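You operate a simulated robot arm through the tools that you are given. There is no shell and no other tool.

You are at the controls of a simulated robot arm. One attempt, no reset.

Task
Pour about 110 ml from the steel kettle into the steel pot and run the pot cycle.
Fine: pot lid on the round mat meanwhile, back on before the cycle; kettle back on its plate.
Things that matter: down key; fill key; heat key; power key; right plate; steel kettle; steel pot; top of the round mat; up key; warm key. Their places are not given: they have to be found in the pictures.

It is judged by the outcome, as a careful person would: the job done as asked, and still so three seconds after it is handed in. It fails if anything else is knocked over, pushed out of place, dropped, spilled or broken. Lids that push on must go on centred and level and be pressed home; caps that screw on are set level and turned clockwise until they are tight.

Robot
A 7-joint arm with a two-finger parallel gripper, fixed in place. Base frame: the origin is on the floor under the middle of its stand, x ahead of it, y to its left, z up. Units: mm, degrees, N and s.
With the tool pointing down near the work surface it reaches from about 240 to 680 mm from the base axis. Its first joint turns from -66.0 to 66.0 degrees. Payload 2.4 kg.
The TCP is the grasp point between the finger pads, 30 mm short of the fingertips. In the tool frame z runs along the fingers and y along their closing line. The gripper opens to 94 mm. The fingers are 28 mm wide and 10 mm thick; the gripper's body (50 by 96 mm) begins 55 mm behind the TCP.
Orientation is told as [roll, pitch, yaw] about the base's x, y, z axes, in that order, counted from this pose: with the fingers straight down and closing along the base's y, the tool's x points along the base's -x, its y along +y and its z along -z.

Tools
- The arm moves only by the tool send_rows. Its argument "plan" is one flat list of numbers, 7 for each row, row after row: the turn, a rotation vector about the base's x, y, z in rad, then the shift along the base's x, y, z in cm, then the closure in counts, from 0 (fully open) to 255 (shut). In form: [rx, ry, rz, dx, dy, dz, gripper, rx, ry, rz, dx, dy, dz, gripper, ...]. A call has 1 to 20 rows; each row shifts and turns the commanded pose from where the row before left it. Each row takes 0.2 s and may step no farther than 50 mm and 8.6 degrees from the row before; otherwise, or with a gripper value out of range, the whole call is refused. A pose out of reach is approached as far as the arm can. The call stops where the force on the tool passes 40 N (or 10 N more than at its start, if that is more) or the arm is blocked; 0.2 s more then pass. Each finger travels about 153 mm/s and halts on what it meets, pressing with about 23 N; the grip force reading is that of the motor and also rises with nothing between the fingers. The clock runs only during rows and for 0.2 s after the last one: add rows that do not move to give the fingers time. The reply holds the time, the measured pose of the TCP, the force on the tool along the base axes, the opening and the grip force, in the units named above and with some noise, with the torque about the TCP (base axes, N m) and any sound that the robot's microphone picked up.
- Cameras (640 x 400 px; columns grow to the right, rows downward): "scene" is fixed at [44.6, 479.5, 1466.3]; the picture's right is [-0.76, -0.65, 0.00], its down [-0.34, 0.40, -0.85] and it looks along [0.55, -0.64, -0.53] (base axes); focal length 326 px, centre (320, 200). "wrist" rides on the gripper at [76, 14, -103] in the tool frame; the picture's right is [-0.18, 0.98, 0.00], its down [-0.75, -0.14, -0.64] and it looks along [-0.63, -0.12, 0.77] (tool axes); focal length 243 px, centre (320, 200).
- capture(camera): a new picture of that camera. It takes no simulated time.
- locate(camera, pixels): for up to 12 pixels [column, row] of the newest picture of that camera ("zoom" is the newest enlarged one), the place [x, y, z] in the base frame of the surface seen there, good to about 3 mm, but the place of the scene camera against the robot may be out by one fixed shift of up to 25 mm in any direction. It takes no simulated time.
- close_up(camera, box): a new picture of the part [left, top, right, bottom] of that camera's present view, enlarged. It takes no simulated time.
- hand_in(): hands the job in; it is judged then, once.

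Unless the task says otherwise, let go and move clear before handing in.

The tools are called after "Request:" as a command line: name --argument value ..., lists and objects as JSON in quotes. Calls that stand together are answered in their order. send_rows: Moves the arm, as the interface text tells. Its arguments: {"type":"object","properties":{"plan":{"type":"array","items":{"type":"number"}}},"required":["plan"]} The other tools are called the same way: capture (camera) takes a picture; locate (camera, pixels) gives the place of the surface under pixels of a picture; close_up (camera, box) takes an enlarged picture of a part of a camera's view; hand_in () hands the job in.

At the start:

```text
clock: 0.0
ee_pos: [311.4, -134.6, 1258.7]
orientation: [-0.1, -0.1, 0.0]
wrist_force: [0.2, 0.8, -0.3]
torque: [0.0, 0.03, 0.0]
grip_width: 93.9
gripper_force: 0.0
```

scene: 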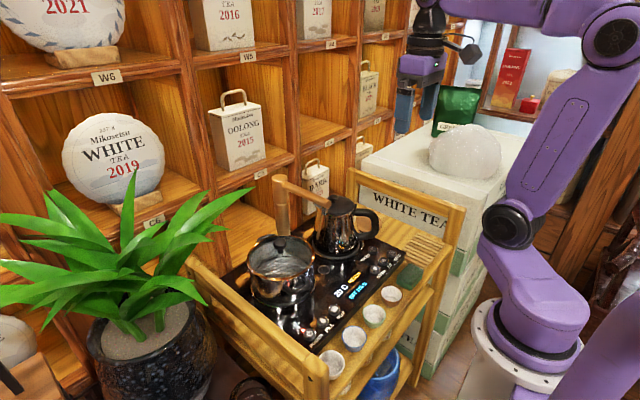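
wrist: 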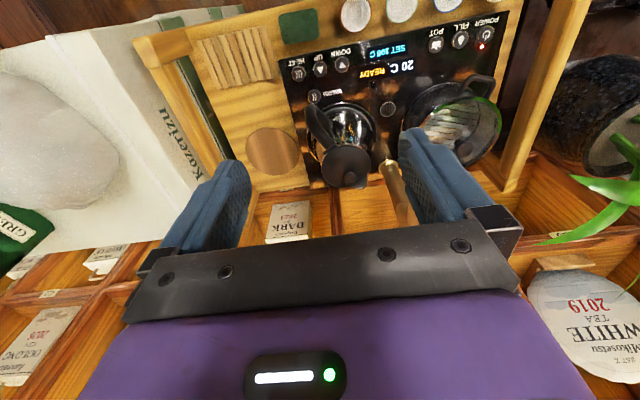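

The scene picture shows the tea trolley with a kettle near (345,225), a pot near (280,270) and a control panel between; I'll take enlarged views to find the keys and mat.

Request:
close_up --camera "scene" --box '[220, 160, 460, 390]'

Request:
close_up --camera "wrist" --box '[180, 0, 540, 225]'

```text
1.74 times, centred on (340, 275) of scene
```

zoom: 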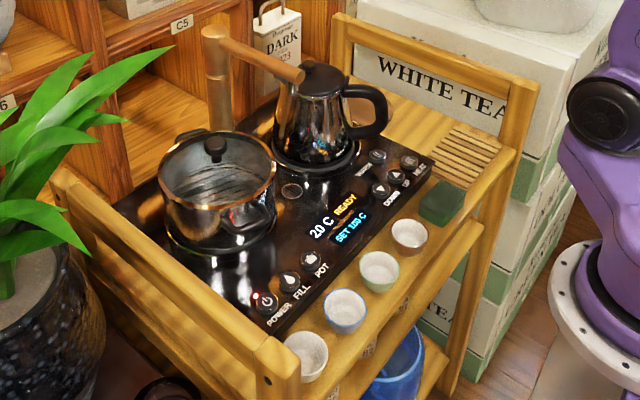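

```text
1.78 times, centred on (360, 112) of wrist
```

zoom: 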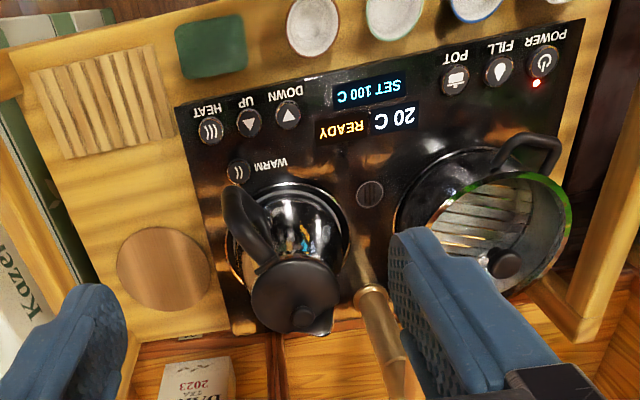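

The panel reads "20 C READY / SET 100 C"; a wooden round coaster appears at wrist (273,151). I'll get coordinates of the main features from both pictures to measure the scene camera's offset.

Request:
locate --camera "zoom" --pixels '[[164, 268], [545, 62], [499, 71], [456, 80], [289, 114], [249, 124], [211, 131], [239, 173], [370, 194], [295, 295], [505, 263], [110, 100]]'

Request:
locate --camera "scene" --pixels '[[319, 340], [329, 327], [337, 318], [366, 266], [329, 230], [281, 243], [341, 199], [275, 188], [330, 207], [278, 235], [389, 295], [305, 290]]'

```text
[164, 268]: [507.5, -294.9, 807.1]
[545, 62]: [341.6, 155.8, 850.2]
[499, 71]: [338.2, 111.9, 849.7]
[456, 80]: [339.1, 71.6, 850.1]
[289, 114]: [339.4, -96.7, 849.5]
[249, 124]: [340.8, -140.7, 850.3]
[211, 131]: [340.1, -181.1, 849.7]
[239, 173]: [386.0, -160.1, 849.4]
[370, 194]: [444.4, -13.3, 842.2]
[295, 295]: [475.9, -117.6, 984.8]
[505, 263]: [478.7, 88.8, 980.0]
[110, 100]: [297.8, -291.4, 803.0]
```

```text
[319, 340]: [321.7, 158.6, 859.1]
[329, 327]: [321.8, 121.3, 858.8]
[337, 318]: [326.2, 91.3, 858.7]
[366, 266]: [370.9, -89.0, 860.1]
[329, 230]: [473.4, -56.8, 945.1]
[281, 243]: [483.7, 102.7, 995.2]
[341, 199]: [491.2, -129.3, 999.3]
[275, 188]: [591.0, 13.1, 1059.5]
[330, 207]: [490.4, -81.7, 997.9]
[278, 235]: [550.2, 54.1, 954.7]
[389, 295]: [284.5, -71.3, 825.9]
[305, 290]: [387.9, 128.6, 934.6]
```

Keys sit at z≈850, mat top ≈(507,-295,807) and the pot knob near (479,89,980). I'll zoom more on the pot, kettle and faucet from the scene camera.

Request:
close_up --camera "scene" --box '[230, 215, 340, 320]'

Request:
close_up --camera "scene" --box '[265, 165, 395, 275]'

Request:
close_up --camera "wrist" --box '[270, 20, 430, 120]'

```text
3.81 times, centred on (285, 268) of scene
```

zoom: 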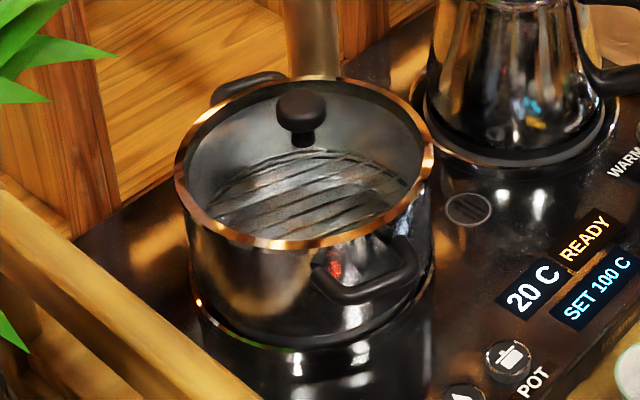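

```text
3.64 times, centred on (330, 220) of scene
```

zoom: 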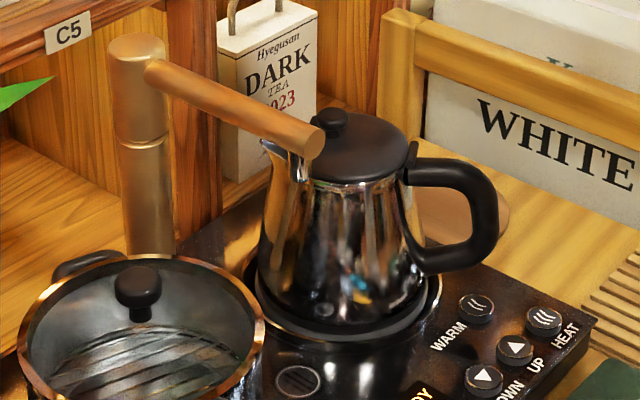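

```text
4.00 times, centred on (350, 70) of wrist
```

zoom: 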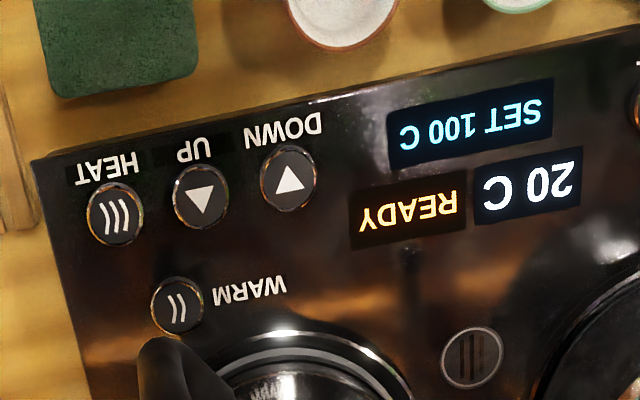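

The kettle's handle points to lower right in the scene zoom and its spout to the upper left; the pot has a glass lid with a black knob. Now I'll compare key places in a scene zoom to fix the scene offset.

Request:
close_up --camera "scene" --box '[300, 235, 420, 355]'

```text
3.33 times, centred on (360, 295) of scene
```

zoom: 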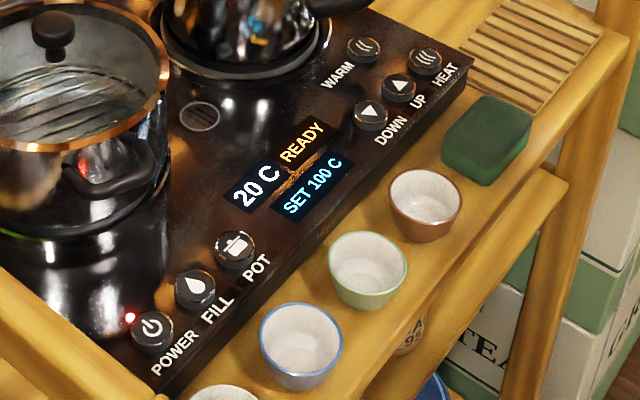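

Request:
locate --camera "zoom" --pixels '[[152, 326], [195, 287], [235, 246], [371, 113], [398, 87], [425, 60], [363, 46], [200, 116], [52, 25], [130, 317], [110, 155], [487, 110]]'

```text
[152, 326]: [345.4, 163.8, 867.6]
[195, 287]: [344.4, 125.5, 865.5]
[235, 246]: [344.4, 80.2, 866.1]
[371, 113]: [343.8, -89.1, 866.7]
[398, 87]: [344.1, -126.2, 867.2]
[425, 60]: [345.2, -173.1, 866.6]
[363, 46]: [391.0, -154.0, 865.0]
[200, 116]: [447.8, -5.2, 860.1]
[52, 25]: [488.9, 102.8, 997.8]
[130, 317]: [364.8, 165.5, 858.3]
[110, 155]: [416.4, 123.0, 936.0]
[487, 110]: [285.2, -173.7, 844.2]
```

Scene offset is about (+5,+8.5,+17) mm versus the wrist camera. Now I'll move toward the pot side at safe height to get close wrist views of knob, rim and faucet.

Request:
send_rows --plan '[0, 0, 0, 0, 4.5, -2, 0, 0, 0, 0, 0, 4.5, -2, 0, 0, 0, 0, 0, 4.5, -2, 0, 0, 0, 0, 0, 4.5, -2, 0, 0, 0, 0, 0, 4, -3, 0]'

Request:
capture --camera "wrist"

```text
clock: 1.2
ee_pos: [309.7, 85.6, 1147.3]
orientation: [0.1, 0.0, -0.1]
wrist_force: [0.4, 0.2, 0.5]
torque: [-0.04, 0.0, 0.02]
grip_width: 93.9
gripper_force: 0.0
```

```text
taken
```

wrist: 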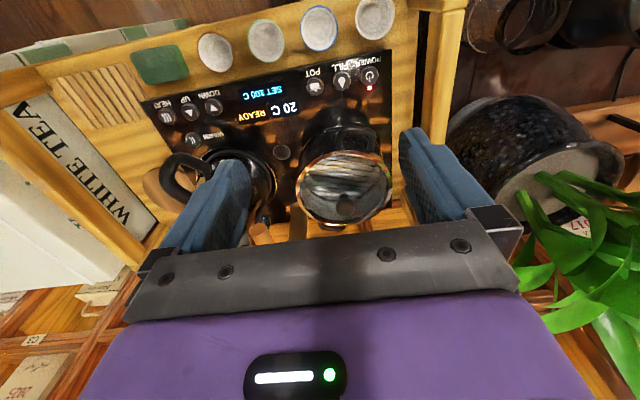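

The pot lies between the fingers around (345,190). I'll zoom in on it.

Request:
close_up --camera "wrist" --box '[240, 110, 416, 230]'

```text
3.33 times, centred on (328, 170) of wrist
```

zoom: 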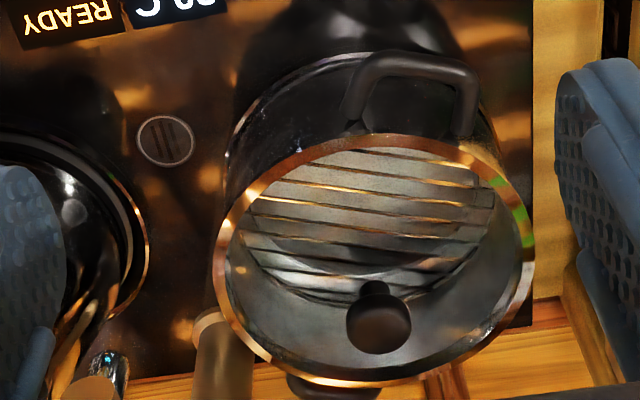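

Request:
locate --camera "zoom" --pixels '[[378, 326], [375, 290], [375, 345], [225, 250], [527, 250], [375, 140], [375, 378], [410, 62], [320, 385], [90, 388], [230, 330], [470, 120]]'

```text
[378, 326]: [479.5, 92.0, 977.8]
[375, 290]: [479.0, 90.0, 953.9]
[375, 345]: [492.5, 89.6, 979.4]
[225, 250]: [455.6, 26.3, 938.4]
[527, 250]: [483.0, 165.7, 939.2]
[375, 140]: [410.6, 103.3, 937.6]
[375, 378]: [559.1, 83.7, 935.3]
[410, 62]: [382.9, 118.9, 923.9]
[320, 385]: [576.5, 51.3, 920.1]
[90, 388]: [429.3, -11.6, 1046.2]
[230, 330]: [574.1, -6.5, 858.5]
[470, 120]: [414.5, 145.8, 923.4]
```

The pot rim fits a circle centred ≈(484.5,94), radius ≈74 at z≈938, knob top ≈980. Next I'll move right to view the kettle, faucet and mat closely.

Request:
send_rows --plan '[0, 0, 0, -0.5, -4.5, 0, 0, 0, 0, 0, 0, -4.5, 0, 0, 0, 0, 0, 0, -4.5, 0, 0, 0, 0, 0, 0, -4.5, 0, 0]'

Request:
capture --camera "wrist"

Request:
close_up --camera "wrist" --box '[230, 110, 422, 230]'

```text
clock: 2.2
ee_pos: [304.8, -95.0, 1148.5]
orientation: [0.0, 0.1, 0.1]
wrist_force: [0.9, 0.6, 0.1]
torque: [-0.01, -0.04, -0.03]
grip_width: 93.8
gripper_force: 0.2
```

```text
taken
```

wrist: 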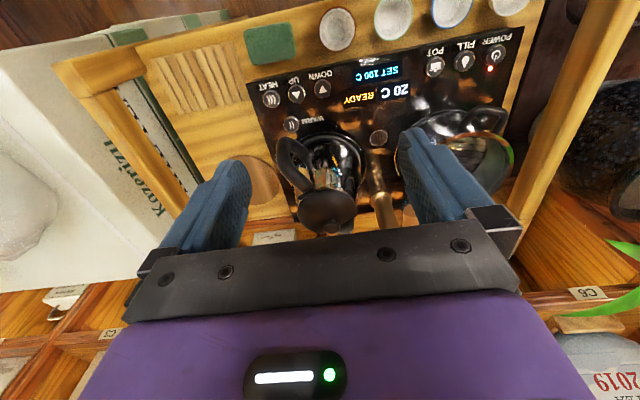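

```text
3.33 times, centred on (326, 170) of wrist
```

zoom: 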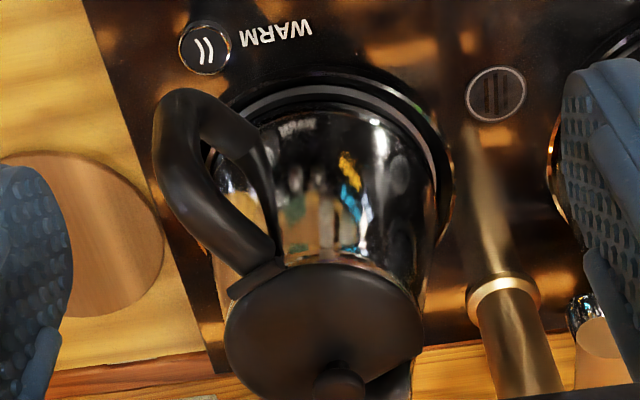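

Request:
locate --camera "zoom" --pixels '[[180, 110], [165, 170], [220, 220], [262, 255], [258, 170], [325, 320], [340, 385], [235, 325], [415, 335], [605, 345], [505, 290], [90, 240]]'

Request:
locate --camera "wrist" --pixels '[[310, 135], [320, 232], [350, 232], [275, 165], [286, 145], [262, 190], [376, 180], [384, 215], [275, 237], [180, 155], [90, 90], [150, 60]]'

```text
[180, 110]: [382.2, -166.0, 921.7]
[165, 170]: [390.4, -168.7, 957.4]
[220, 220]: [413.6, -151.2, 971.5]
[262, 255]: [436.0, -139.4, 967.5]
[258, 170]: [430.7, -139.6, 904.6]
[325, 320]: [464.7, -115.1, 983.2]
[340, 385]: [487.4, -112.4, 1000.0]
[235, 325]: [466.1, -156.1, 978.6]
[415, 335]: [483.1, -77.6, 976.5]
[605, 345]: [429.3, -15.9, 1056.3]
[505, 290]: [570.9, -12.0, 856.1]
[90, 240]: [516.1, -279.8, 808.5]
```

```text
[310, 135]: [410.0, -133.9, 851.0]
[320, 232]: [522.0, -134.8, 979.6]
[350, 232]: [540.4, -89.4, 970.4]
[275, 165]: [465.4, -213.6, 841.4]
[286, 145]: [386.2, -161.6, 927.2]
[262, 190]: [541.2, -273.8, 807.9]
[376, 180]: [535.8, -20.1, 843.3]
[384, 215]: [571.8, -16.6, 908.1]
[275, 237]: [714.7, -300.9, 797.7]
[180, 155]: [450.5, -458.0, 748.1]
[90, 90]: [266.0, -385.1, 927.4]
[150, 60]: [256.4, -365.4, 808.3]
```

The kettle handle runs from about (436,-139,967) out to (385,-167,940), spout near (540,-89,970); the faucet arm runs along y≈-14 with its tip at (429,-14,1050). I'll move right to look at the mat and end rail.

Request:
send_rows --plan '[0, 0, 0, 0, -4.5, 0, 0, 0, 0, 0, 0, -4.5, 0, 0, 0, 0, 0, 0, -4.5, 0, 0, 0, 0, 0, 0, -3, 0, 0]'

Request:
capture --camera "wrist"

Request:
close_up --camera "wrist" --box '[210, 90, 434, 230]'

```text
clock: 3.2
ee_pos: [305.3, -260.8, 1148.3]
orientation: [0.0, 0.0, -0.1]
wrist_force: [1.2, -0.9, 0.0]
torque: [0.04, -0.01, 0.02]
grip_width: 93.8
gripper_force: 0.1
```

```text
taken
```

wrist: 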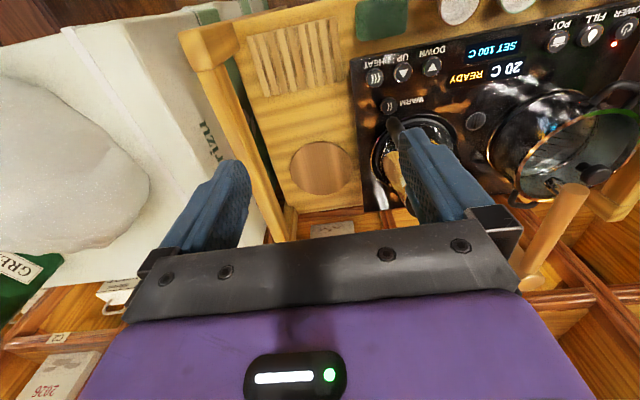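

```text
2.86 times, centred on (322, 160) of wrist
```

zoom: 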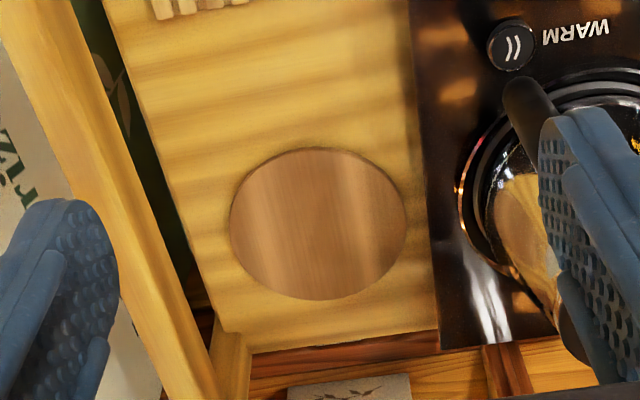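

Request:
locate --camera "zoom" --pixels '[[318, 225], [234, 222], [402, 222], [310, 150], [320, 297], [422, 222], [180, 222], [152, 235], [130, 200], [205, 350], [228, 350], [345, 345]]'

```text
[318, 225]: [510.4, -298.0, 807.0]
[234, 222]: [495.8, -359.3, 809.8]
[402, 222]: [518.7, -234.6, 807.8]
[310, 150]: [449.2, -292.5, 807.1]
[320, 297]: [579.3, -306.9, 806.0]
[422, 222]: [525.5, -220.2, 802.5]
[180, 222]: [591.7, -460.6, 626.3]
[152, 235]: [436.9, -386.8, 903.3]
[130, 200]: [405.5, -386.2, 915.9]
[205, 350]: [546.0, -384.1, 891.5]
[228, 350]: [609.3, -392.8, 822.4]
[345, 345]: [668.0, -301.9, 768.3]
```

The mat fits a circle centred (513.5,-298.5), radius ≈64, top z≈807, with the rail inner face at y≈-386. Now I'll move over the pot knob at about (485,93.5) at a safe height.

Request:
send_rows --plan '[0, 0, 0, 2, 3.93, 0, 0, 0, 0, 0, 2, 3.93, 0, 0, 0, 0, 0, 2, 3.93, 0, 0, 0, 0, 0, 2, 3.93, 0, 0, 0, 0, 0, 2, 3.93, 0, 0, 0, 0, 0, 2, 3.93, 0, 0, 0, 0, 0, 2, 3.93, 0, 0, 0, 0, 0, 2, 3.93, 0, 0, 0, 0, 0, 2, 3.93, 0, 0, 0, 0, 0, 0, 0, -2, 0, 0, 0, 0, 0, 0, -2, 0]'

Request:
capture --camera "wrist"

Request:
capture --camera "scene"

```text
clock: 5.6
ee_pos: [486.3, 93.5, 1110.5]
orientation: [0.0, 0.0, 0.0]
wrist_force: [1.0, -0.2, 0.5]
torque: [0.01, -0.01, -0.01]
grip_width: 94.1
gripper_force: 0.1
```

```text
taken
```

wrist: 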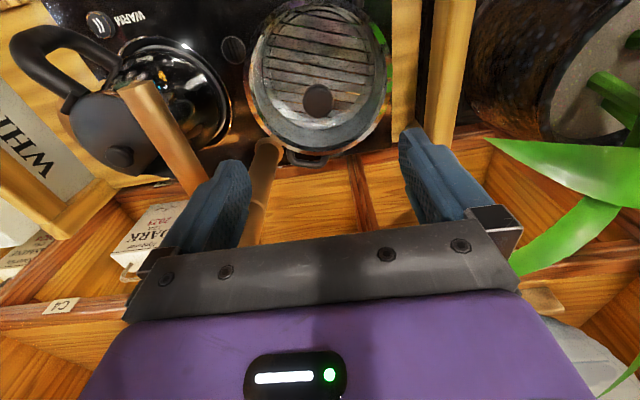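

```text
taken
```

scene: 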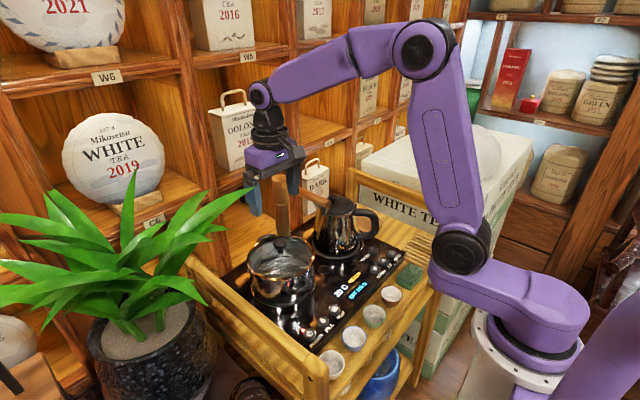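

From here the knob appears at wrist (318,98) and the faucet from (145,95) to (200,180). I'll zoom and locate both to refine the knob centre and faucet arm geometry.

Request:
close_up --camera "wrist" --box '[230, 0, 410, 170]'

Request:
locate --camera "wrist" --pixels '[[318, 98], [318, 90], [318, 108], [305, 98], [332, 98], [318, 118], [140, 90], [165, 122], [190, 160], [265, 155], [300, 150], [250, 85]]'

```text
2.35 times, centred on (320, 85) of wrist
```

zoom: 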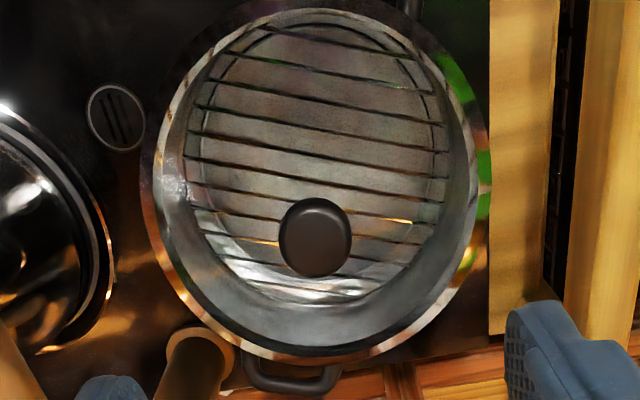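

```text
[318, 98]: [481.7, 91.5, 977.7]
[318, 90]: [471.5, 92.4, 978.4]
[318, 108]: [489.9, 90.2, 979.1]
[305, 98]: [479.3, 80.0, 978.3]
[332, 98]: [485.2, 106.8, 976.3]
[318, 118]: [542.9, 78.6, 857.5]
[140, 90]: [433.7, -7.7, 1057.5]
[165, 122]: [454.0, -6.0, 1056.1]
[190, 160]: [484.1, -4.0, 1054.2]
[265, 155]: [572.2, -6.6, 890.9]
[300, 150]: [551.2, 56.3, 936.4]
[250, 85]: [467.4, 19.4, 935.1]
```

Knob centre comes out about (483,93), top z≈978. I'll correct x slightly and lower to z≈990 with fingers open.

Request:
send_rows --plan '[0, 0, 0, -0.3, 0, -4, 0, 0, 0, 0, 0, 0, -4, 0, 0, 0, 0, 0, 0, -3, 80]'

Request:
capture --camera "wrist"

Request:
close_up --camera "scene" --box '[230, 190, 350, 310]'

```text
clock: 6.4
ee_pos: [481.6, 93.4, 998.3]
orientation: [0.0, -0.2, 0.0]
wrist_force: [-0.3, 0.9, 0.0]
torque: [0.03, 0.02, -0.02]
grip_width: 64.3
gripper_force: 0.0
```

```text
taken
```

wrist: 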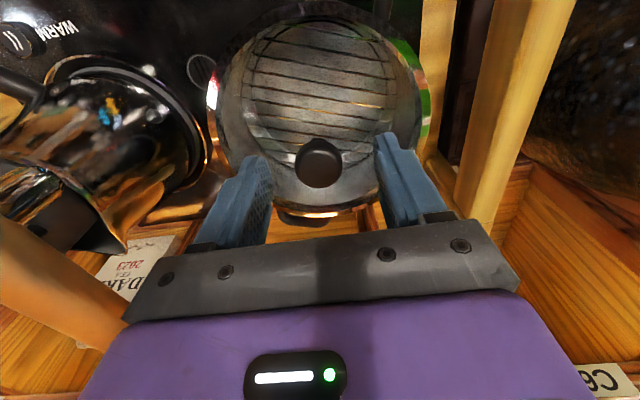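

```text
3.33 times, centred on (290, 250) of scene
```

zoom: 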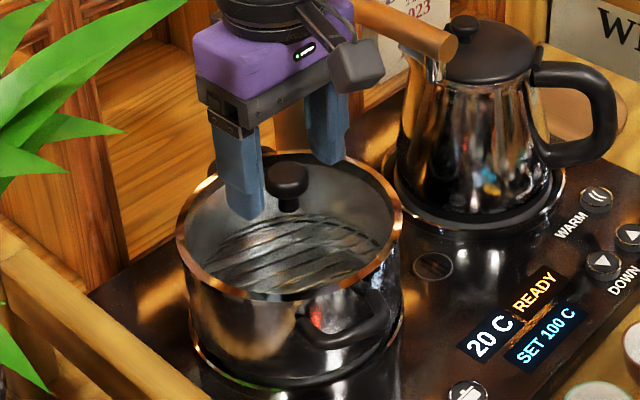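

Knob sits between the fingertips at wrist (319,163). I'll locate its edges once more before closing.

Request:
locate --camera "wrist" --pixels '[[319, 155], [319, 142], [319, 168], [298, 158], [340, 158], [319, 183], [265, 185], [385, 150]]'

```text
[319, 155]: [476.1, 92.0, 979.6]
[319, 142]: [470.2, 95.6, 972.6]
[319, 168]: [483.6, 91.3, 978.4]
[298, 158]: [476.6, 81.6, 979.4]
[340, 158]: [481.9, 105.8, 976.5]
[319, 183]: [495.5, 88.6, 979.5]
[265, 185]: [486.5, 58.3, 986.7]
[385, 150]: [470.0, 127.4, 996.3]
```

Knob spans x 470–497, y 80–106; centre (483.5,93). I'll lower 12 mm and close gently.

Request:
send_rows --plan '[0, 0, 0, 0.15, 0, -1.2, 80, 0, 0, 0, 0, 0, 0, 130, 0, 0, 0, 0, 0, 0, 160, 0, 0, 0, 0, 0, 0, 200, 0, 0, 0, 0, 0, 0, 255, 0, 0, 0, 0, 0, 0, 255]'

Request:
capture --camera "wrist"

```text
clock: 7.8
ee_pos: [483.1, 93.5, 986.2]
orientation: [0.0, 0.1, 0.0]
wrist_force: [-0.1, 0.0, 1.2]
torque: [-0.01, 0.02, -0.02]
grip_width: 28.9
gripper_force: 22.9
heard: snap
```

```text
taken
```

wrist: 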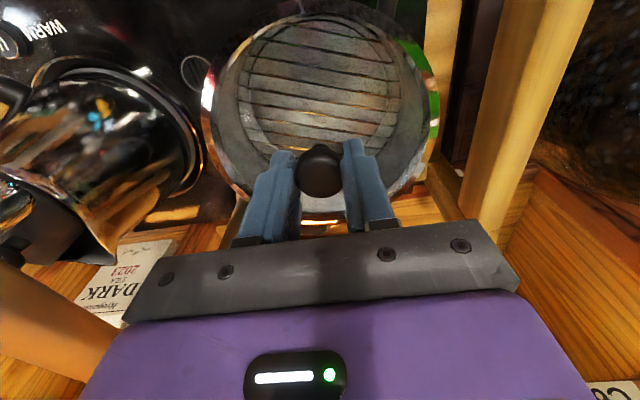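

The fingers hold the knob at 28.9 mm (a "snap" was heard). I'll lift slowly a few mm to see how the lid comes off.

Request:
send_rows --plan '[0, 0, 0, 0, 0, 0.3, 255, 0, 0, 0, 0, 0, 0.3, 255, 0, 0, 0, 0, 0, 0.4, 255, 0, 0, 0, 0, 0, 0.5, 255, 0, 0, 0, 0, 0, 1.0, 255]'

Request:
close_up --camera "scene" --box '[230, 190, 350, 310]'

```text
clock: 9.0
ee_pos: [484.6, 94.6, 1011.0]
orientation: [0.1, 0.0, 0.0]
wrist_force: [-0.3, 0.5, -0.8]
torque: [-0.01, 0.01, -0.03]
grip_width: 28.6
gripper_force: 23.1
```

```text
3.33 times, centred on (290, 250) of scene
```

zoom: 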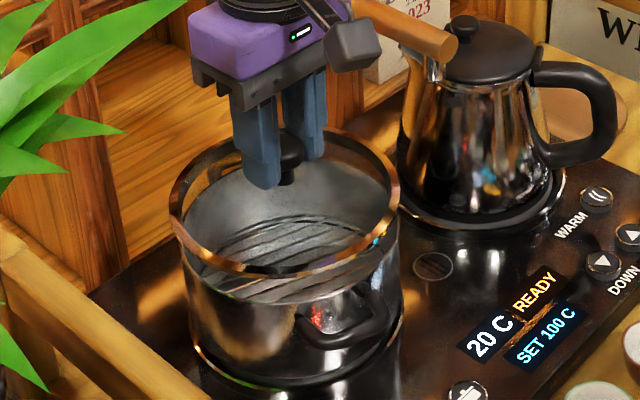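

The lid came free cleanly with its copper ring. I'll raise it well above the faucet (arm top ≈1057) and carry it over to the mat.

Request:
send_rows --plan '[0, 0, 0, 0, 0, 2, 255, 0, 0, 0, 0, 0, 3.5, 255, 0, 0, 0, 0, 0, 4, 255, 0, 0, 0, 0, 0, 4, 255, 0, 0, 0, 0, 0, 3.5, 255, 0, 0, 0, 0, -1.5, 0.5, 255, 0, 0, 0, 0, -3.3, 0, 255, 0, 0, 0, 0.2, -3.5, 0, 255, 0, 0, 0, 0.2, -3.5, 0, 255, 0, 0, 0, 0.2, -3.5, 0, 255, 0, 0, 0, 0.2, -3.5, 0, 255, 0, 0, 0, 0.3, -3.5, 0, 255, 0, 0, 0, 0.3, -3.5, 0, 255, 0, 0, 0, 0.4, -3.5, 0, 255, 0, 0, 0, 0.4, -3.5, 0, 255, 0, 0, 0, 0.4, -3.5, 0, 255, 0, 0, 0, 0.3, -2.5, 0, 255]'

Request:
capture --camera "scene"

Request:
capture --camera "wrist"

```text
clock: 12.6
ee_pos: [513.9, -292.8, 1186.5]
orientation: [0.0, 0.1, 0.0]
wrist_force: [0.3, 0.4, -2.1]
torque: [0.01, -0.01, 0.02]
grip_width: 28.8
gripper_force: 23.5
```

```text
taken
```

scene: 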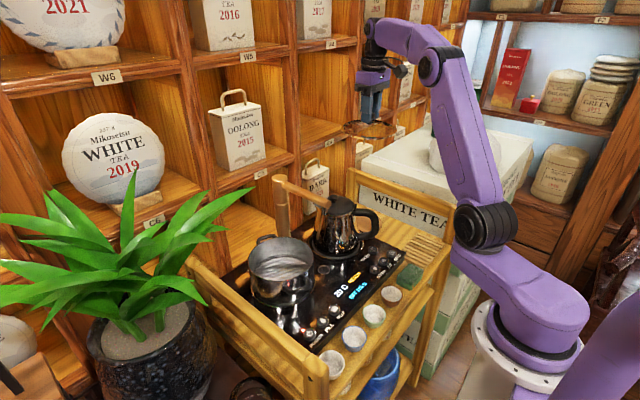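

```text
taken
```

wrist: 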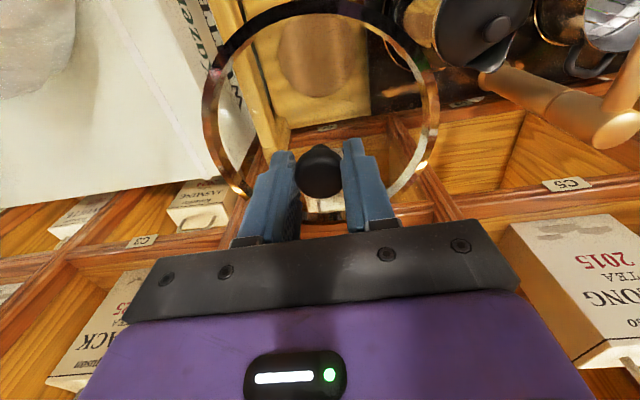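

The lid hangs level, held at 28.8 mm. I'll shift to y≈-300 (balanced between rail and panel edge) and descend toward the mat.

Request:
send_rows --plan '[0, 0, 0, 0, -0.7, -2, 255, 0, 0, 0, 0, 0, -3.5, 255, 0, 0, 0, 0, 0, -3.5, 255, 0, 0, 0, 0, 0, -3.5, 255, 0, 0, 0, 0, 0, -3.5, 255, 0, 0, 0, 0, 0, -3.5, 255, 0, 0, 0, 0, 0, -3.5, 255, 0, 0, 0, 0, 0, -2, 255]'

Request:
capture --camera "wrist"

Request:
close_up --camera "scene" --box '[310, 120, 470, 260]'

```text
clock: 14.4
ee_pos: [513.4, -301.7, 935.4]
orientation: [0.0, -0.1, 0.0]
wrist_force: [-0.6, 0.8, -1.2]
torque: [0.02, 0.01, 0.03]
grip_width: 28.8
gripper_force: 22.9
```

```text
taken
```

wrist: 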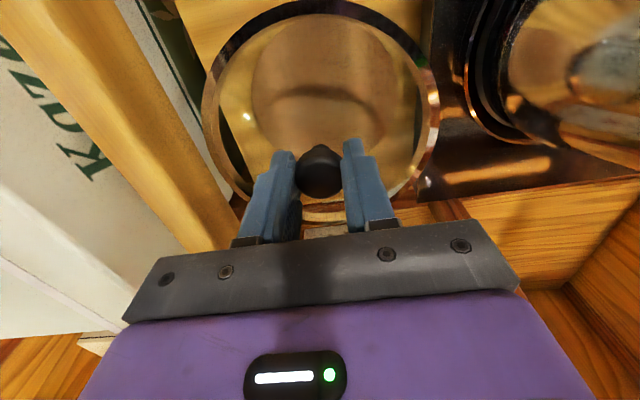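

```text
2.86 times, centred on (390, 190) of scene
```

zoom: 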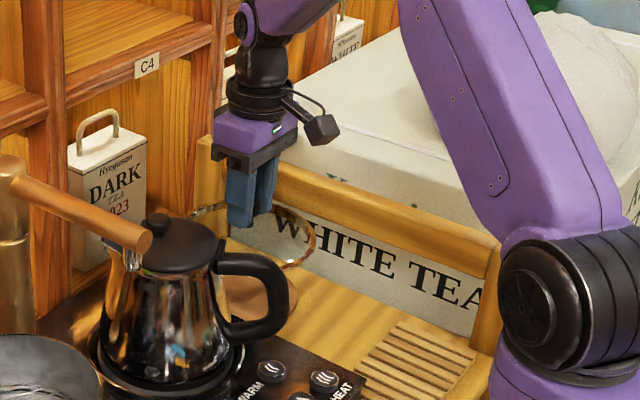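

The ring clears the rail on the left and panel on the right in the wrist view. I'll measure both clearances before the last part of the descent.

Request:
locate --camera "wrist" --pixels '[[208, 110], [433, 110], [320, 8], [195, 170], [180, 130], [150, 80], [440, 170], [447, 60], [220, 220], [245, 195]]'

```text
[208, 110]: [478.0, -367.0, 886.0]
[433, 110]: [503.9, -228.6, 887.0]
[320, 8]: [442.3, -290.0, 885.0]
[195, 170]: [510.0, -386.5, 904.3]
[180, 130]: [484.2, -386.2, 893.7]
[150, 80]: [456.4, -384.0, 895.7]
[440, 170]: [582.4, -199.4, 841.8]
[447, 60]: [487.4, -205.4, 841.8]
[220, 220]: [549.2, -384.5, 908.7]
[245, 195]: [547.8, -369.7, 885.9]
```

Ring centre ≈(514,-302), gaps ≈10 mm to rail and ≈13 mm to panel. I'll shift 2 mm and lower in small steps to feel the mat.

Request:
send_rows --plan '[0, 0, 0, 0, 0.2, -2, 255, 0, 0, 0, 0, 0, -2, 255, 0, 0, 0, 0, 0, -1, 255, 0, 0, 0, 0, 0, -0.5, 255, 0, 0, 0, 0, 0, -0.5, 255]'

Request:
close_up --camera "wrist" --box '[180, 0, 460, 230]'

```text
clock: 15.6
ee_pos: [512.9, -299.3, 876.2]
orientation: [-0.1, 0.0, 0.0]
wrist_force: [0.2, 0.0, -0.8]
torque: [0.0, -0.03, -0.02]
grip_width: 29.0
gripper_force: 23.2
```

```text
1.74 times, centred on (320, 115) of wrist
```

zoom: 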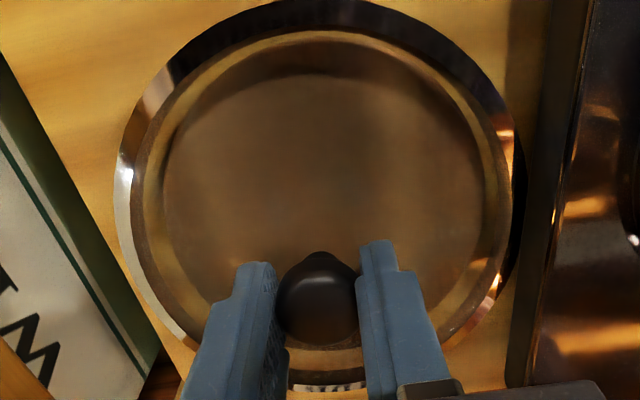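

Ring top is now about z=827; I'll continue in 2 mm steps looking for contact.

Request:
send_rows --plan '[0, 0, 0, 0, 0, -0.2, 255, 0, 0, 0, 0, 0, -0.2, 255, 0, 0, 0, 0, 0, -0.2, 255]'

Request:
send_rows --plan '[0, 0, 0, 0, 0, -0.2, 255, 0, 0, 0, 0, 0, -0.1, 255]'

```text
clock: 16.4
ee_pos: [514.0, -298.4, 870.2]
orientation: [-0.1, 0.0, 0.0]
wrist_force: [-1.2, -0.3, -0.8]
torque: [-0.01, 0.0, -0.01]
grip_width: 28.6
gripper_force: 23.1
```

```text
clock: 17.0
ee_pos: [512.4, -300.0, 866.7]
orientation: [0.0, 0.0, 0.0]
wrist_force: [0.3, 0.6, -1.1]
torque: [-0.02, -0.01, -0.01]
grip_width: 29.1
gripper_force: 22.8
```

Still free (about -1 N) at TCP z≈867; continuing down in small steps.

Request:
send_rows --plan '[0, 0, 0, 0, 0, -0.15, 255, 0, 0, 0, 0, 0, -0.15, 255]'

Request:
send_rows --plan '[0, 0, 0, 0, 0, -0.15, 255, 0, 0, 0, 0, 0, -0.15, 255]'

Request:
close_up --camera "wrist" --box '[180, 0, 460, 230]'

```text
clock: 17.6
ee_pos: [512.8, -299.0, 864.5]
orientation: [0.0, 0.0, 0.0]
wrist_force: [-0.4, 0.3, -1.1]
torque: [-0.02, 0.03, -0.01]
grip_width: 28.8
gripper_force: 23.4
```

```text
clock: 18.2
ee_pos: [513.1, -299.2, 862.6]
orientation: [0.0, -0.1, 0.0]
wrist_force: [-2.7, 1.9, 11.7]
torque: [0.15, 0.22, 0.0]
grip_width: 28.9
gripper_force: 23.1
```

```text
1.74 times, centred on (320, 115) of wrist
```

zoom: 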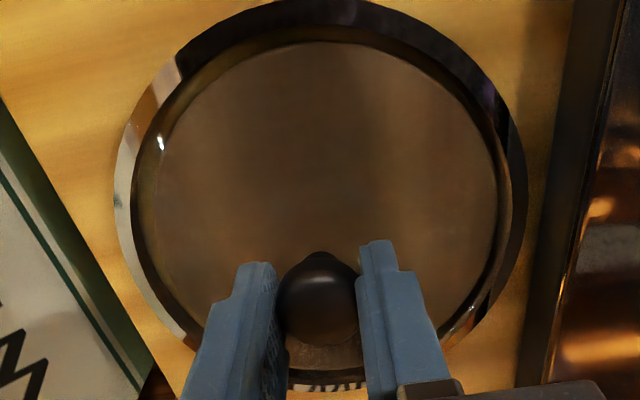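

Contact at TCP z≈863 (11.7 N up): the lid rests on the mat. I'll relieve slightly, open the fingers and rise.

Request:
send_rows --plan '[0, 0, 0, 0, 0, 0.1, 255, 0, 0, 0, 0, 0, 0, 150, 0, 0, 0, 0, 0, 0, 100, 0, 0, 0, 0, 0, 0, 80, 0, 0, 0, 0, 0, 1.0, 80, 0, 0, 0, 0, 0, 3, 80, 0, 0, 0, 0, 0, 4, 80]'

Request:
capture --camera "wrist"

```text
clock: 19.8
ee_pos: [512.2, -298.4, 942.3]
orientation: [0.0, -0.1, -0.1]
wrist_force: [-0.3, 1.0, 0.1]
torque: [0.01, 0.0, -0.02]
grip_width: 64.5
gripper_force: 0.2
```

```text
taken
```

wrist: 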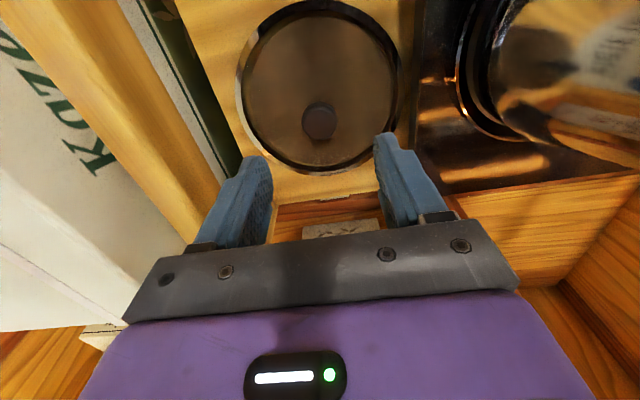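

The lid lies on the mat with its knob at wrist (320,122). I'll rise and back off, then take closer measurements of the kettle's handle.

Request:
send_rows --plan '[0, 0, 0, 0, 0, 4, 80, 0, 0, 0, 0, 0, 4.5, 80, 0, 0, 0, 0, 0, 4.5, 80, 0, 0, 0, 0, 0, 4.5, 80, 0, 0, 0, -4.5, 1.5, 0, 0, 0, 0, 0, -4.5, 1.5, 0, 0, 0, 0, 0, -4.5, 1.5, 0, 0, 0, 0, 0, -4.5, 1.5, 0, 0]'

Request:
close_up --camera "scene" --box '[300, 185, 400, 265]'

Request:
capture --camera "wrist"

```text
clock: 21.6
ee_pos: [332.6, -238.6, 1117.4]
orientation: [0.1, 0.1, -0.1]
wrist_force: [-0.6, 0.2, 0.3]
torque: [0.01, -0.03, 0.01]
grip_width: 94.0
gripper_force: 0.0
```

```text
5.00 times, centred on (350, 225) of scene
```

zoom: 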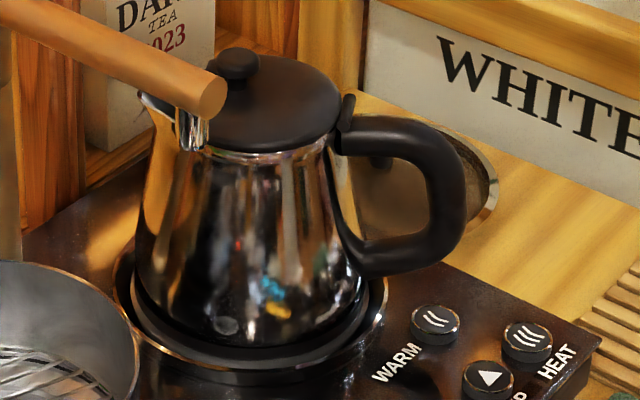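

```text
taken
```

wrist: 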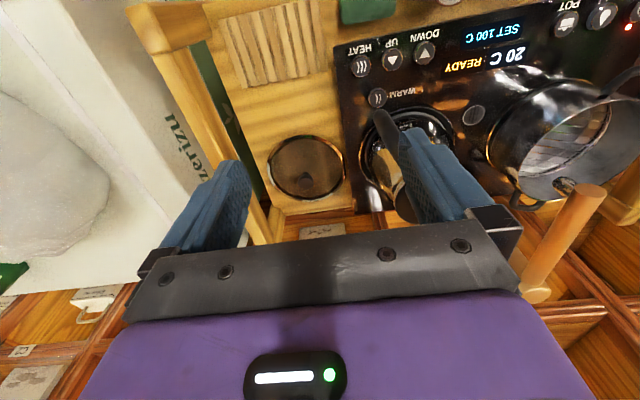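

The scene zoom shows the handle clearly: top bar ≈(390,130), outer corner ≈(450,170), lower bar ≈(390,260). I'll locate points along it.

Request:
locate --camera "zoom" --pixels '[[360, 130], [400, 128], [430, 145], [450, 175], [455, 205], [440, 240], [400, 262], [375, 262], [345, 105], [235, 60], [320, 100], [147, 97]]'

Request:
locate --camera "zoom" --pixels '[[130, 280], [250, 345], [380, 290], [250, 320], [365, 280], [138, 250], [205, 95], [192, 135], [165, 112], [340, 180], [225, 330], [415, 215]]'

```text
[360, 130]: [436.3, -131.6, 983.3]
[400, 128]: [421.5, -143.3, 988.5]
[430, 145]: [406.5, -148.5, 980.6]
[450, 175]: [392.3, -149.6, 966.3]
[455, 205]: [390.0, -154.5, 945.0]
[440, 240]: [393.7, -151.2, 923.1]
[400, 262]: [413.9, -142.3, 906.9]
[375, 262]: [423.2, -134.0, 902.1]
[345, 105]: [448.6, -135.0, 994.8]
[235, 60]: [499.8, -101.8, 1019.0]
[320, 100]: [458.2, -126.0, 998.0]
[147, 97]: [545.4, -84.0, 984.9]
```

```text
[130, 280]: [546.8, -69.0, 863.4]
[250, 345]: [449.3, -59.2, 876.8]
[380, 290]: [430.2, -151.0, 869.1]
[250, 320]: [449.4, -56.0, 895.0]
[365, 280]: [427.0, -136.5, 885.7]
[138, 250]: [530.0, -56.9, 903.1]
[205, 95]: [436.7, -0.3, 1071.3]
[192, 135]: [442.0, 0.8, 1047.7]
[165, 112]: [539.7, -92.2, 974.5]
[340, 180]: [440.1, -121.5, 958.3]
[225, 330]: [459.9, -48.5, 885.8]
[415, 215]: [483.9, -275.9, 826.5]
```

After removing the scene offset, the handle lies in a vertical plane through the kettle axis ≈(491,-113) at yaw ≈27.5°, with its upper outer corner ≈(402,-160,957). I'll yaw the tool 27.5° and tilt it 45° forward, staying well back.

Request:
send_rows --plan '[0, 0, 0.12, 0, 1, 0, 0, 0, 0, 0.12, 0, 1, 0, 0, 0, 0, 0.12, 0, 1, 0, 0, 0, 0, 0.12, 0, 1, 0, 0, 0.0605, -0.1162, 0, 0, 0, 0, 0, 0.0605, -0.1162, 0, 0, 0, 0, 0, 0.0605, -0.1162, 0, 0, 0, 0, 0, 0.0605, -0.1162, 0, 0, 0, 0, 0, 0.0605, -0.1162, 0, 0, 0, 0, 0, 0.0605, -0.1162, 0, 0, 0, 0, 0]'

Request:
capture --camera "wrist"

Request:
capture --camera "scene"

```text
clock: 23.8
ee_pos: [332.8, -199.1, 1117.0]
orientation: [0.1, -45.2, 27.7]
wrist_force: [0.0, -0.3, 0.2]
torque: [-0.01, 0.02, 0.03]
grip_width: 94.0
gripper_force: 0.2
```

```text
taken
```

wrist: 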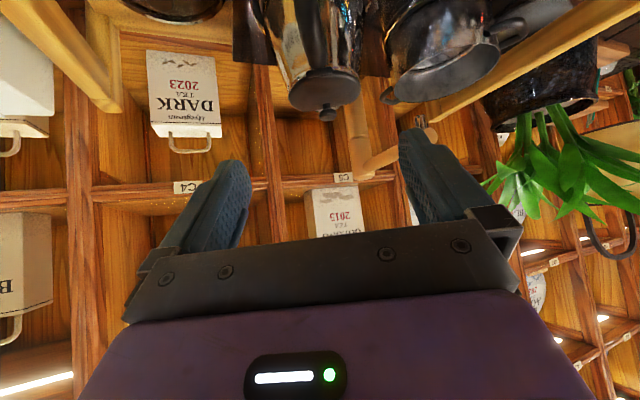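

```text
taken
```

scene: 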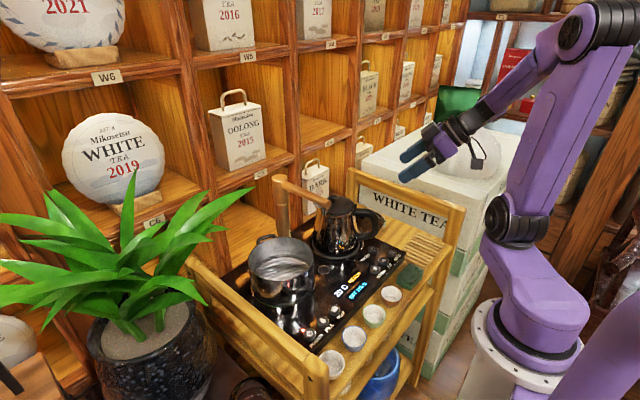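

Orientation is now [0,-45,27.7] as wanted. I'll descend to the pre-grasp point 100 mm back from the handle corner and look.

Request:
send_rows --plan '[0, 0, 0, 0.3, 0.3, -3, 0, 0, 0, 0, 0.3, 0.3, -3, 0, 0, 0, 0, 0, 0, -2.9, 0]'

Request:
capture --camera "wrist"

Request:
close_up --camera "scene" --box '[300, 130, 460, 260]'

```text
clock: 24.6
ee_pos: [338.1, -192.0, 1028.3]
orientation: [0.0, -45.0, 27.4]
wrist_force: [-0.1, 0.5, -0.1]
torque: [0.04, 0.0, 0.01]
grip_width: 93.8
gripper_force: 0.0
```

```text
taken
```

wrist: 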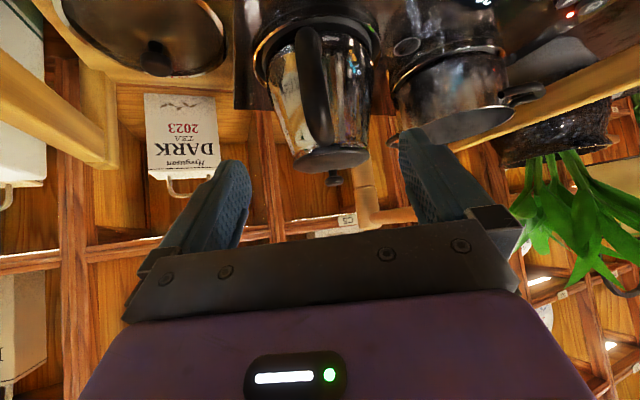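

```text
3.08 times, centred on (380, 195) of scene
```

zoom: 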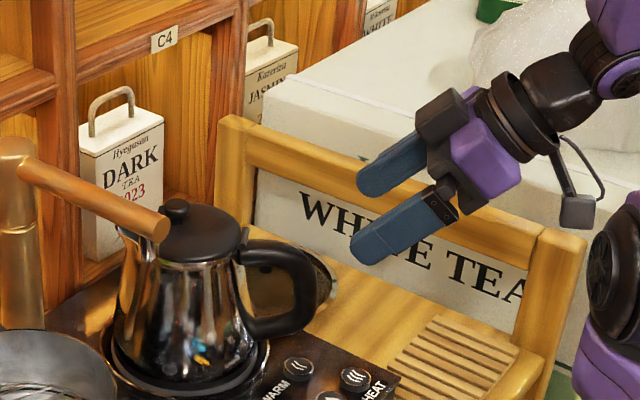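

The handle is seen edge-on at wrist (305–320, 30–140). I'll locate points along it for centring.

Request:
close_up --camera "wrist" --box '[240, 0, 400, 200]'

Request:
locate --camera "wrist" --pixels '[[307, 40], [309, 60], [314, 85], [318, 110], [322, 135], [300, 70], [320, 70], [306, 100], [328, 100], [332, 155], [335, 180], [313, 75]]'

```text
2.00 times, centred on (320, 100) of wrist
```

zoom: 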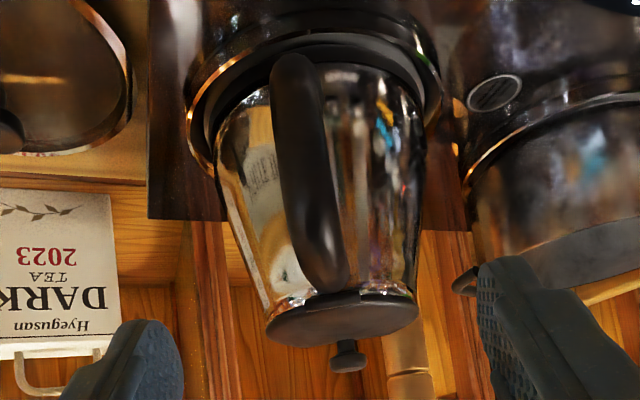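

```text
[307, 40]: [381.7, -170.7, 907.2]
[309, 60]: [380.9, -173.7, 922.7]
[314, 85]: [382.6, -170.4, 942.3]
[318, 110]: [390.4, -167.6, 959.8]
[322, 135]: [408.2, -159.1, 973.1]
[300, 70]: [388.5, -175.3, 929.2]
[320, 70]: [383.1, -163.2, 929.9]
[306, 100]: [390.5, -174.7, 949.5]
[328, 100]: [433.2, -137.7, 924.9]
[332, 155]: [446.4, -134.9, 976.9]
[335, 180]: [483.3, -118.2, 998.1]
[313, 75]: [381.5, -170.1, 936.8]
```

Handle centreline agrees with my plane within ~2 mm; grasp target (405.7,-159,958). Advancing along the tool direction with open fingers.

Request:
send_rows --plan '[0, 0, 0, 1.4, 0.6, -1.4, 0, 0, 0, 0, 1.4, 0.6, -1.4, 0, 0, 0, 0, 1.4, 0.7, -1.4, 0, 0, 0, 0, 1.3, 0.7, -1.4, 0, 0, 0, 0, 1.26, 0.69, -1.43, 0]'

Request:
capture --camera "wrist"

Request:
close_up --camera "scene" --box '[300, 150, 440, 260]'

```text
clock: 25.8
ee_pos: [408.1, -160.0, 957.0]
orientation: [0.0, -45.0, 27.6]
wrist_force: [0.1, -0.3, 0.5]
torque: [0.0, -0.04, 0.02]
grip_width: 93.9
gripper_force: 0.0
```

```text
taken
```

wrist: 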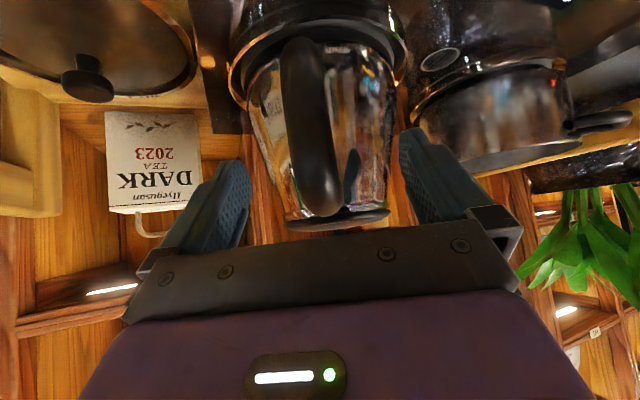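

```text
3.64 times, centred on (370, 205) of scene
```

zoom: 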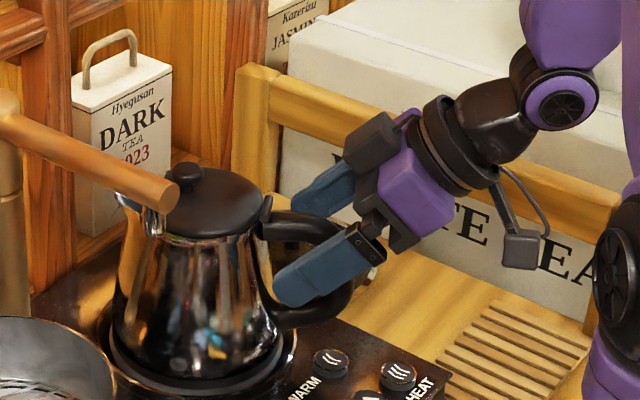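

Handle is between the fingers at wrist (315,150). I'll check centring once more by locating handle edges and the finger pads.

Request:
locate --camera "wrist" --pixels '[[308, 100], [312, 130], [317, 160], [321, 190], [322, 205], [295, 150], [335, 150], [300, 180], [341, 180], [245, 180], [408, 155]]'

```text
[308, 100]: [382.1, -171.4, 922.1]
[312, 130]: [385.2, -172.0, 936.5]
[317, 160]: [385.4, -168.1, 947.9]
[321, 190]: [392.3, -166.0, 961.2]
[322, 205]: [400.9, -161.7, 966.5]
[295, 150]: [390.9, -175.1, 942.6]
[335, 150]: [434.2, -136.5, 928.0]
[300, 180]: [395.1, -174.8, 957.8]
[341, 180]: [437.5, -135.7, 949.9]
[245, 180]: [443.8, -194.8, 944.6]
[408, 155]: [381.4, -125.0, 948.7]
```

Handle centre is ~1.5 mm toward +n from the TCP; I'll correct and close the fingers.

Request:
send_rows --plan '[0, 0, 0, -0.07, 0.13, 0, 60, 0, 0, 0, 0, 0, 0, 120, 0, 0, 0, 0, 0, 0, 170, 0, 0, 0, 0, 0, 0, 200, 0, 0, 0, 0, 0, 0, 255, 0, 0, 0, 0, 0, 0, 255, 0, 0, 0, 0, 0, 0, 255]'

Request:
capture --camera "wrist"

```text
clock: 27.4
ee_pos: [405.7, -159.7, 957.6]
orientation: [0.0, -45.1, 27.6]
wrist_force: [0.7, -2.8, 0.9]
torque: [-0.01, -0.02, 0.0]
grip_width: 25.1
gripper_force: 22.7
```

```text
taken
```

wrist: 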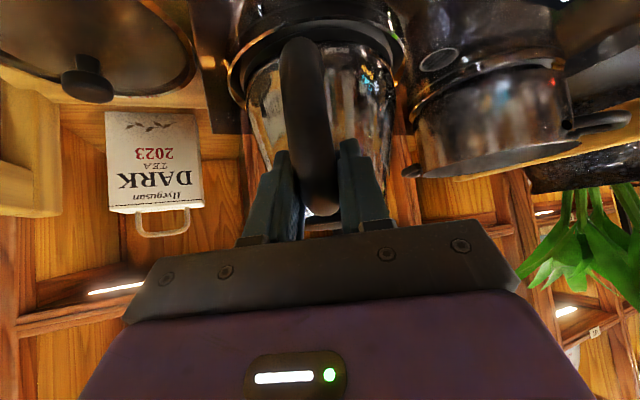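

The handle is held at 25.1 mm. I'll lift slowly ~10 mm and read the weight.

Request:
send_rows --plan '[0, 0, 0, 0, 0, 0.2, 255, 0, 0, 0, 0, 0, 0.2, 255, 0, 0, 0, 0, 0, 0.3, 255, 0, 0, 0, 0, 0, 0.3, 255, 0, 0, 0, 0, 0, 0, 255]'

Request:
close_up --camera "scene" --box '[290, 150, 430, 270]'

Request:
capture --camera "wrist"

```text
clock: 28.6
ee_pos: [406.1, -157.7, 967.2]
orientation: [0.0, -45.0, 27.6]
wrist_force: [0.3, -0.9, -5.8]
torque: [-0.05, 0.12, 0.01]
grip_width: 25.2
gripper_force: 23.0
```

```text
3.33 times, centred on (360, 210) of scene
```

zoom: 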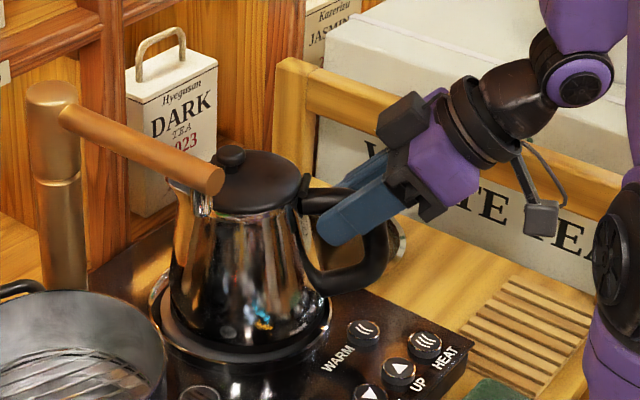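

```text
taken
```

wrist: 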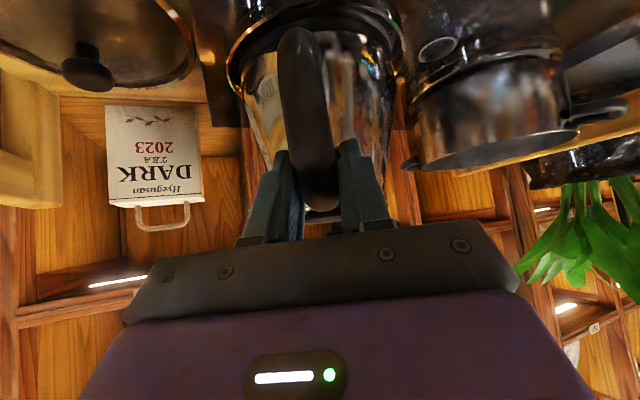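

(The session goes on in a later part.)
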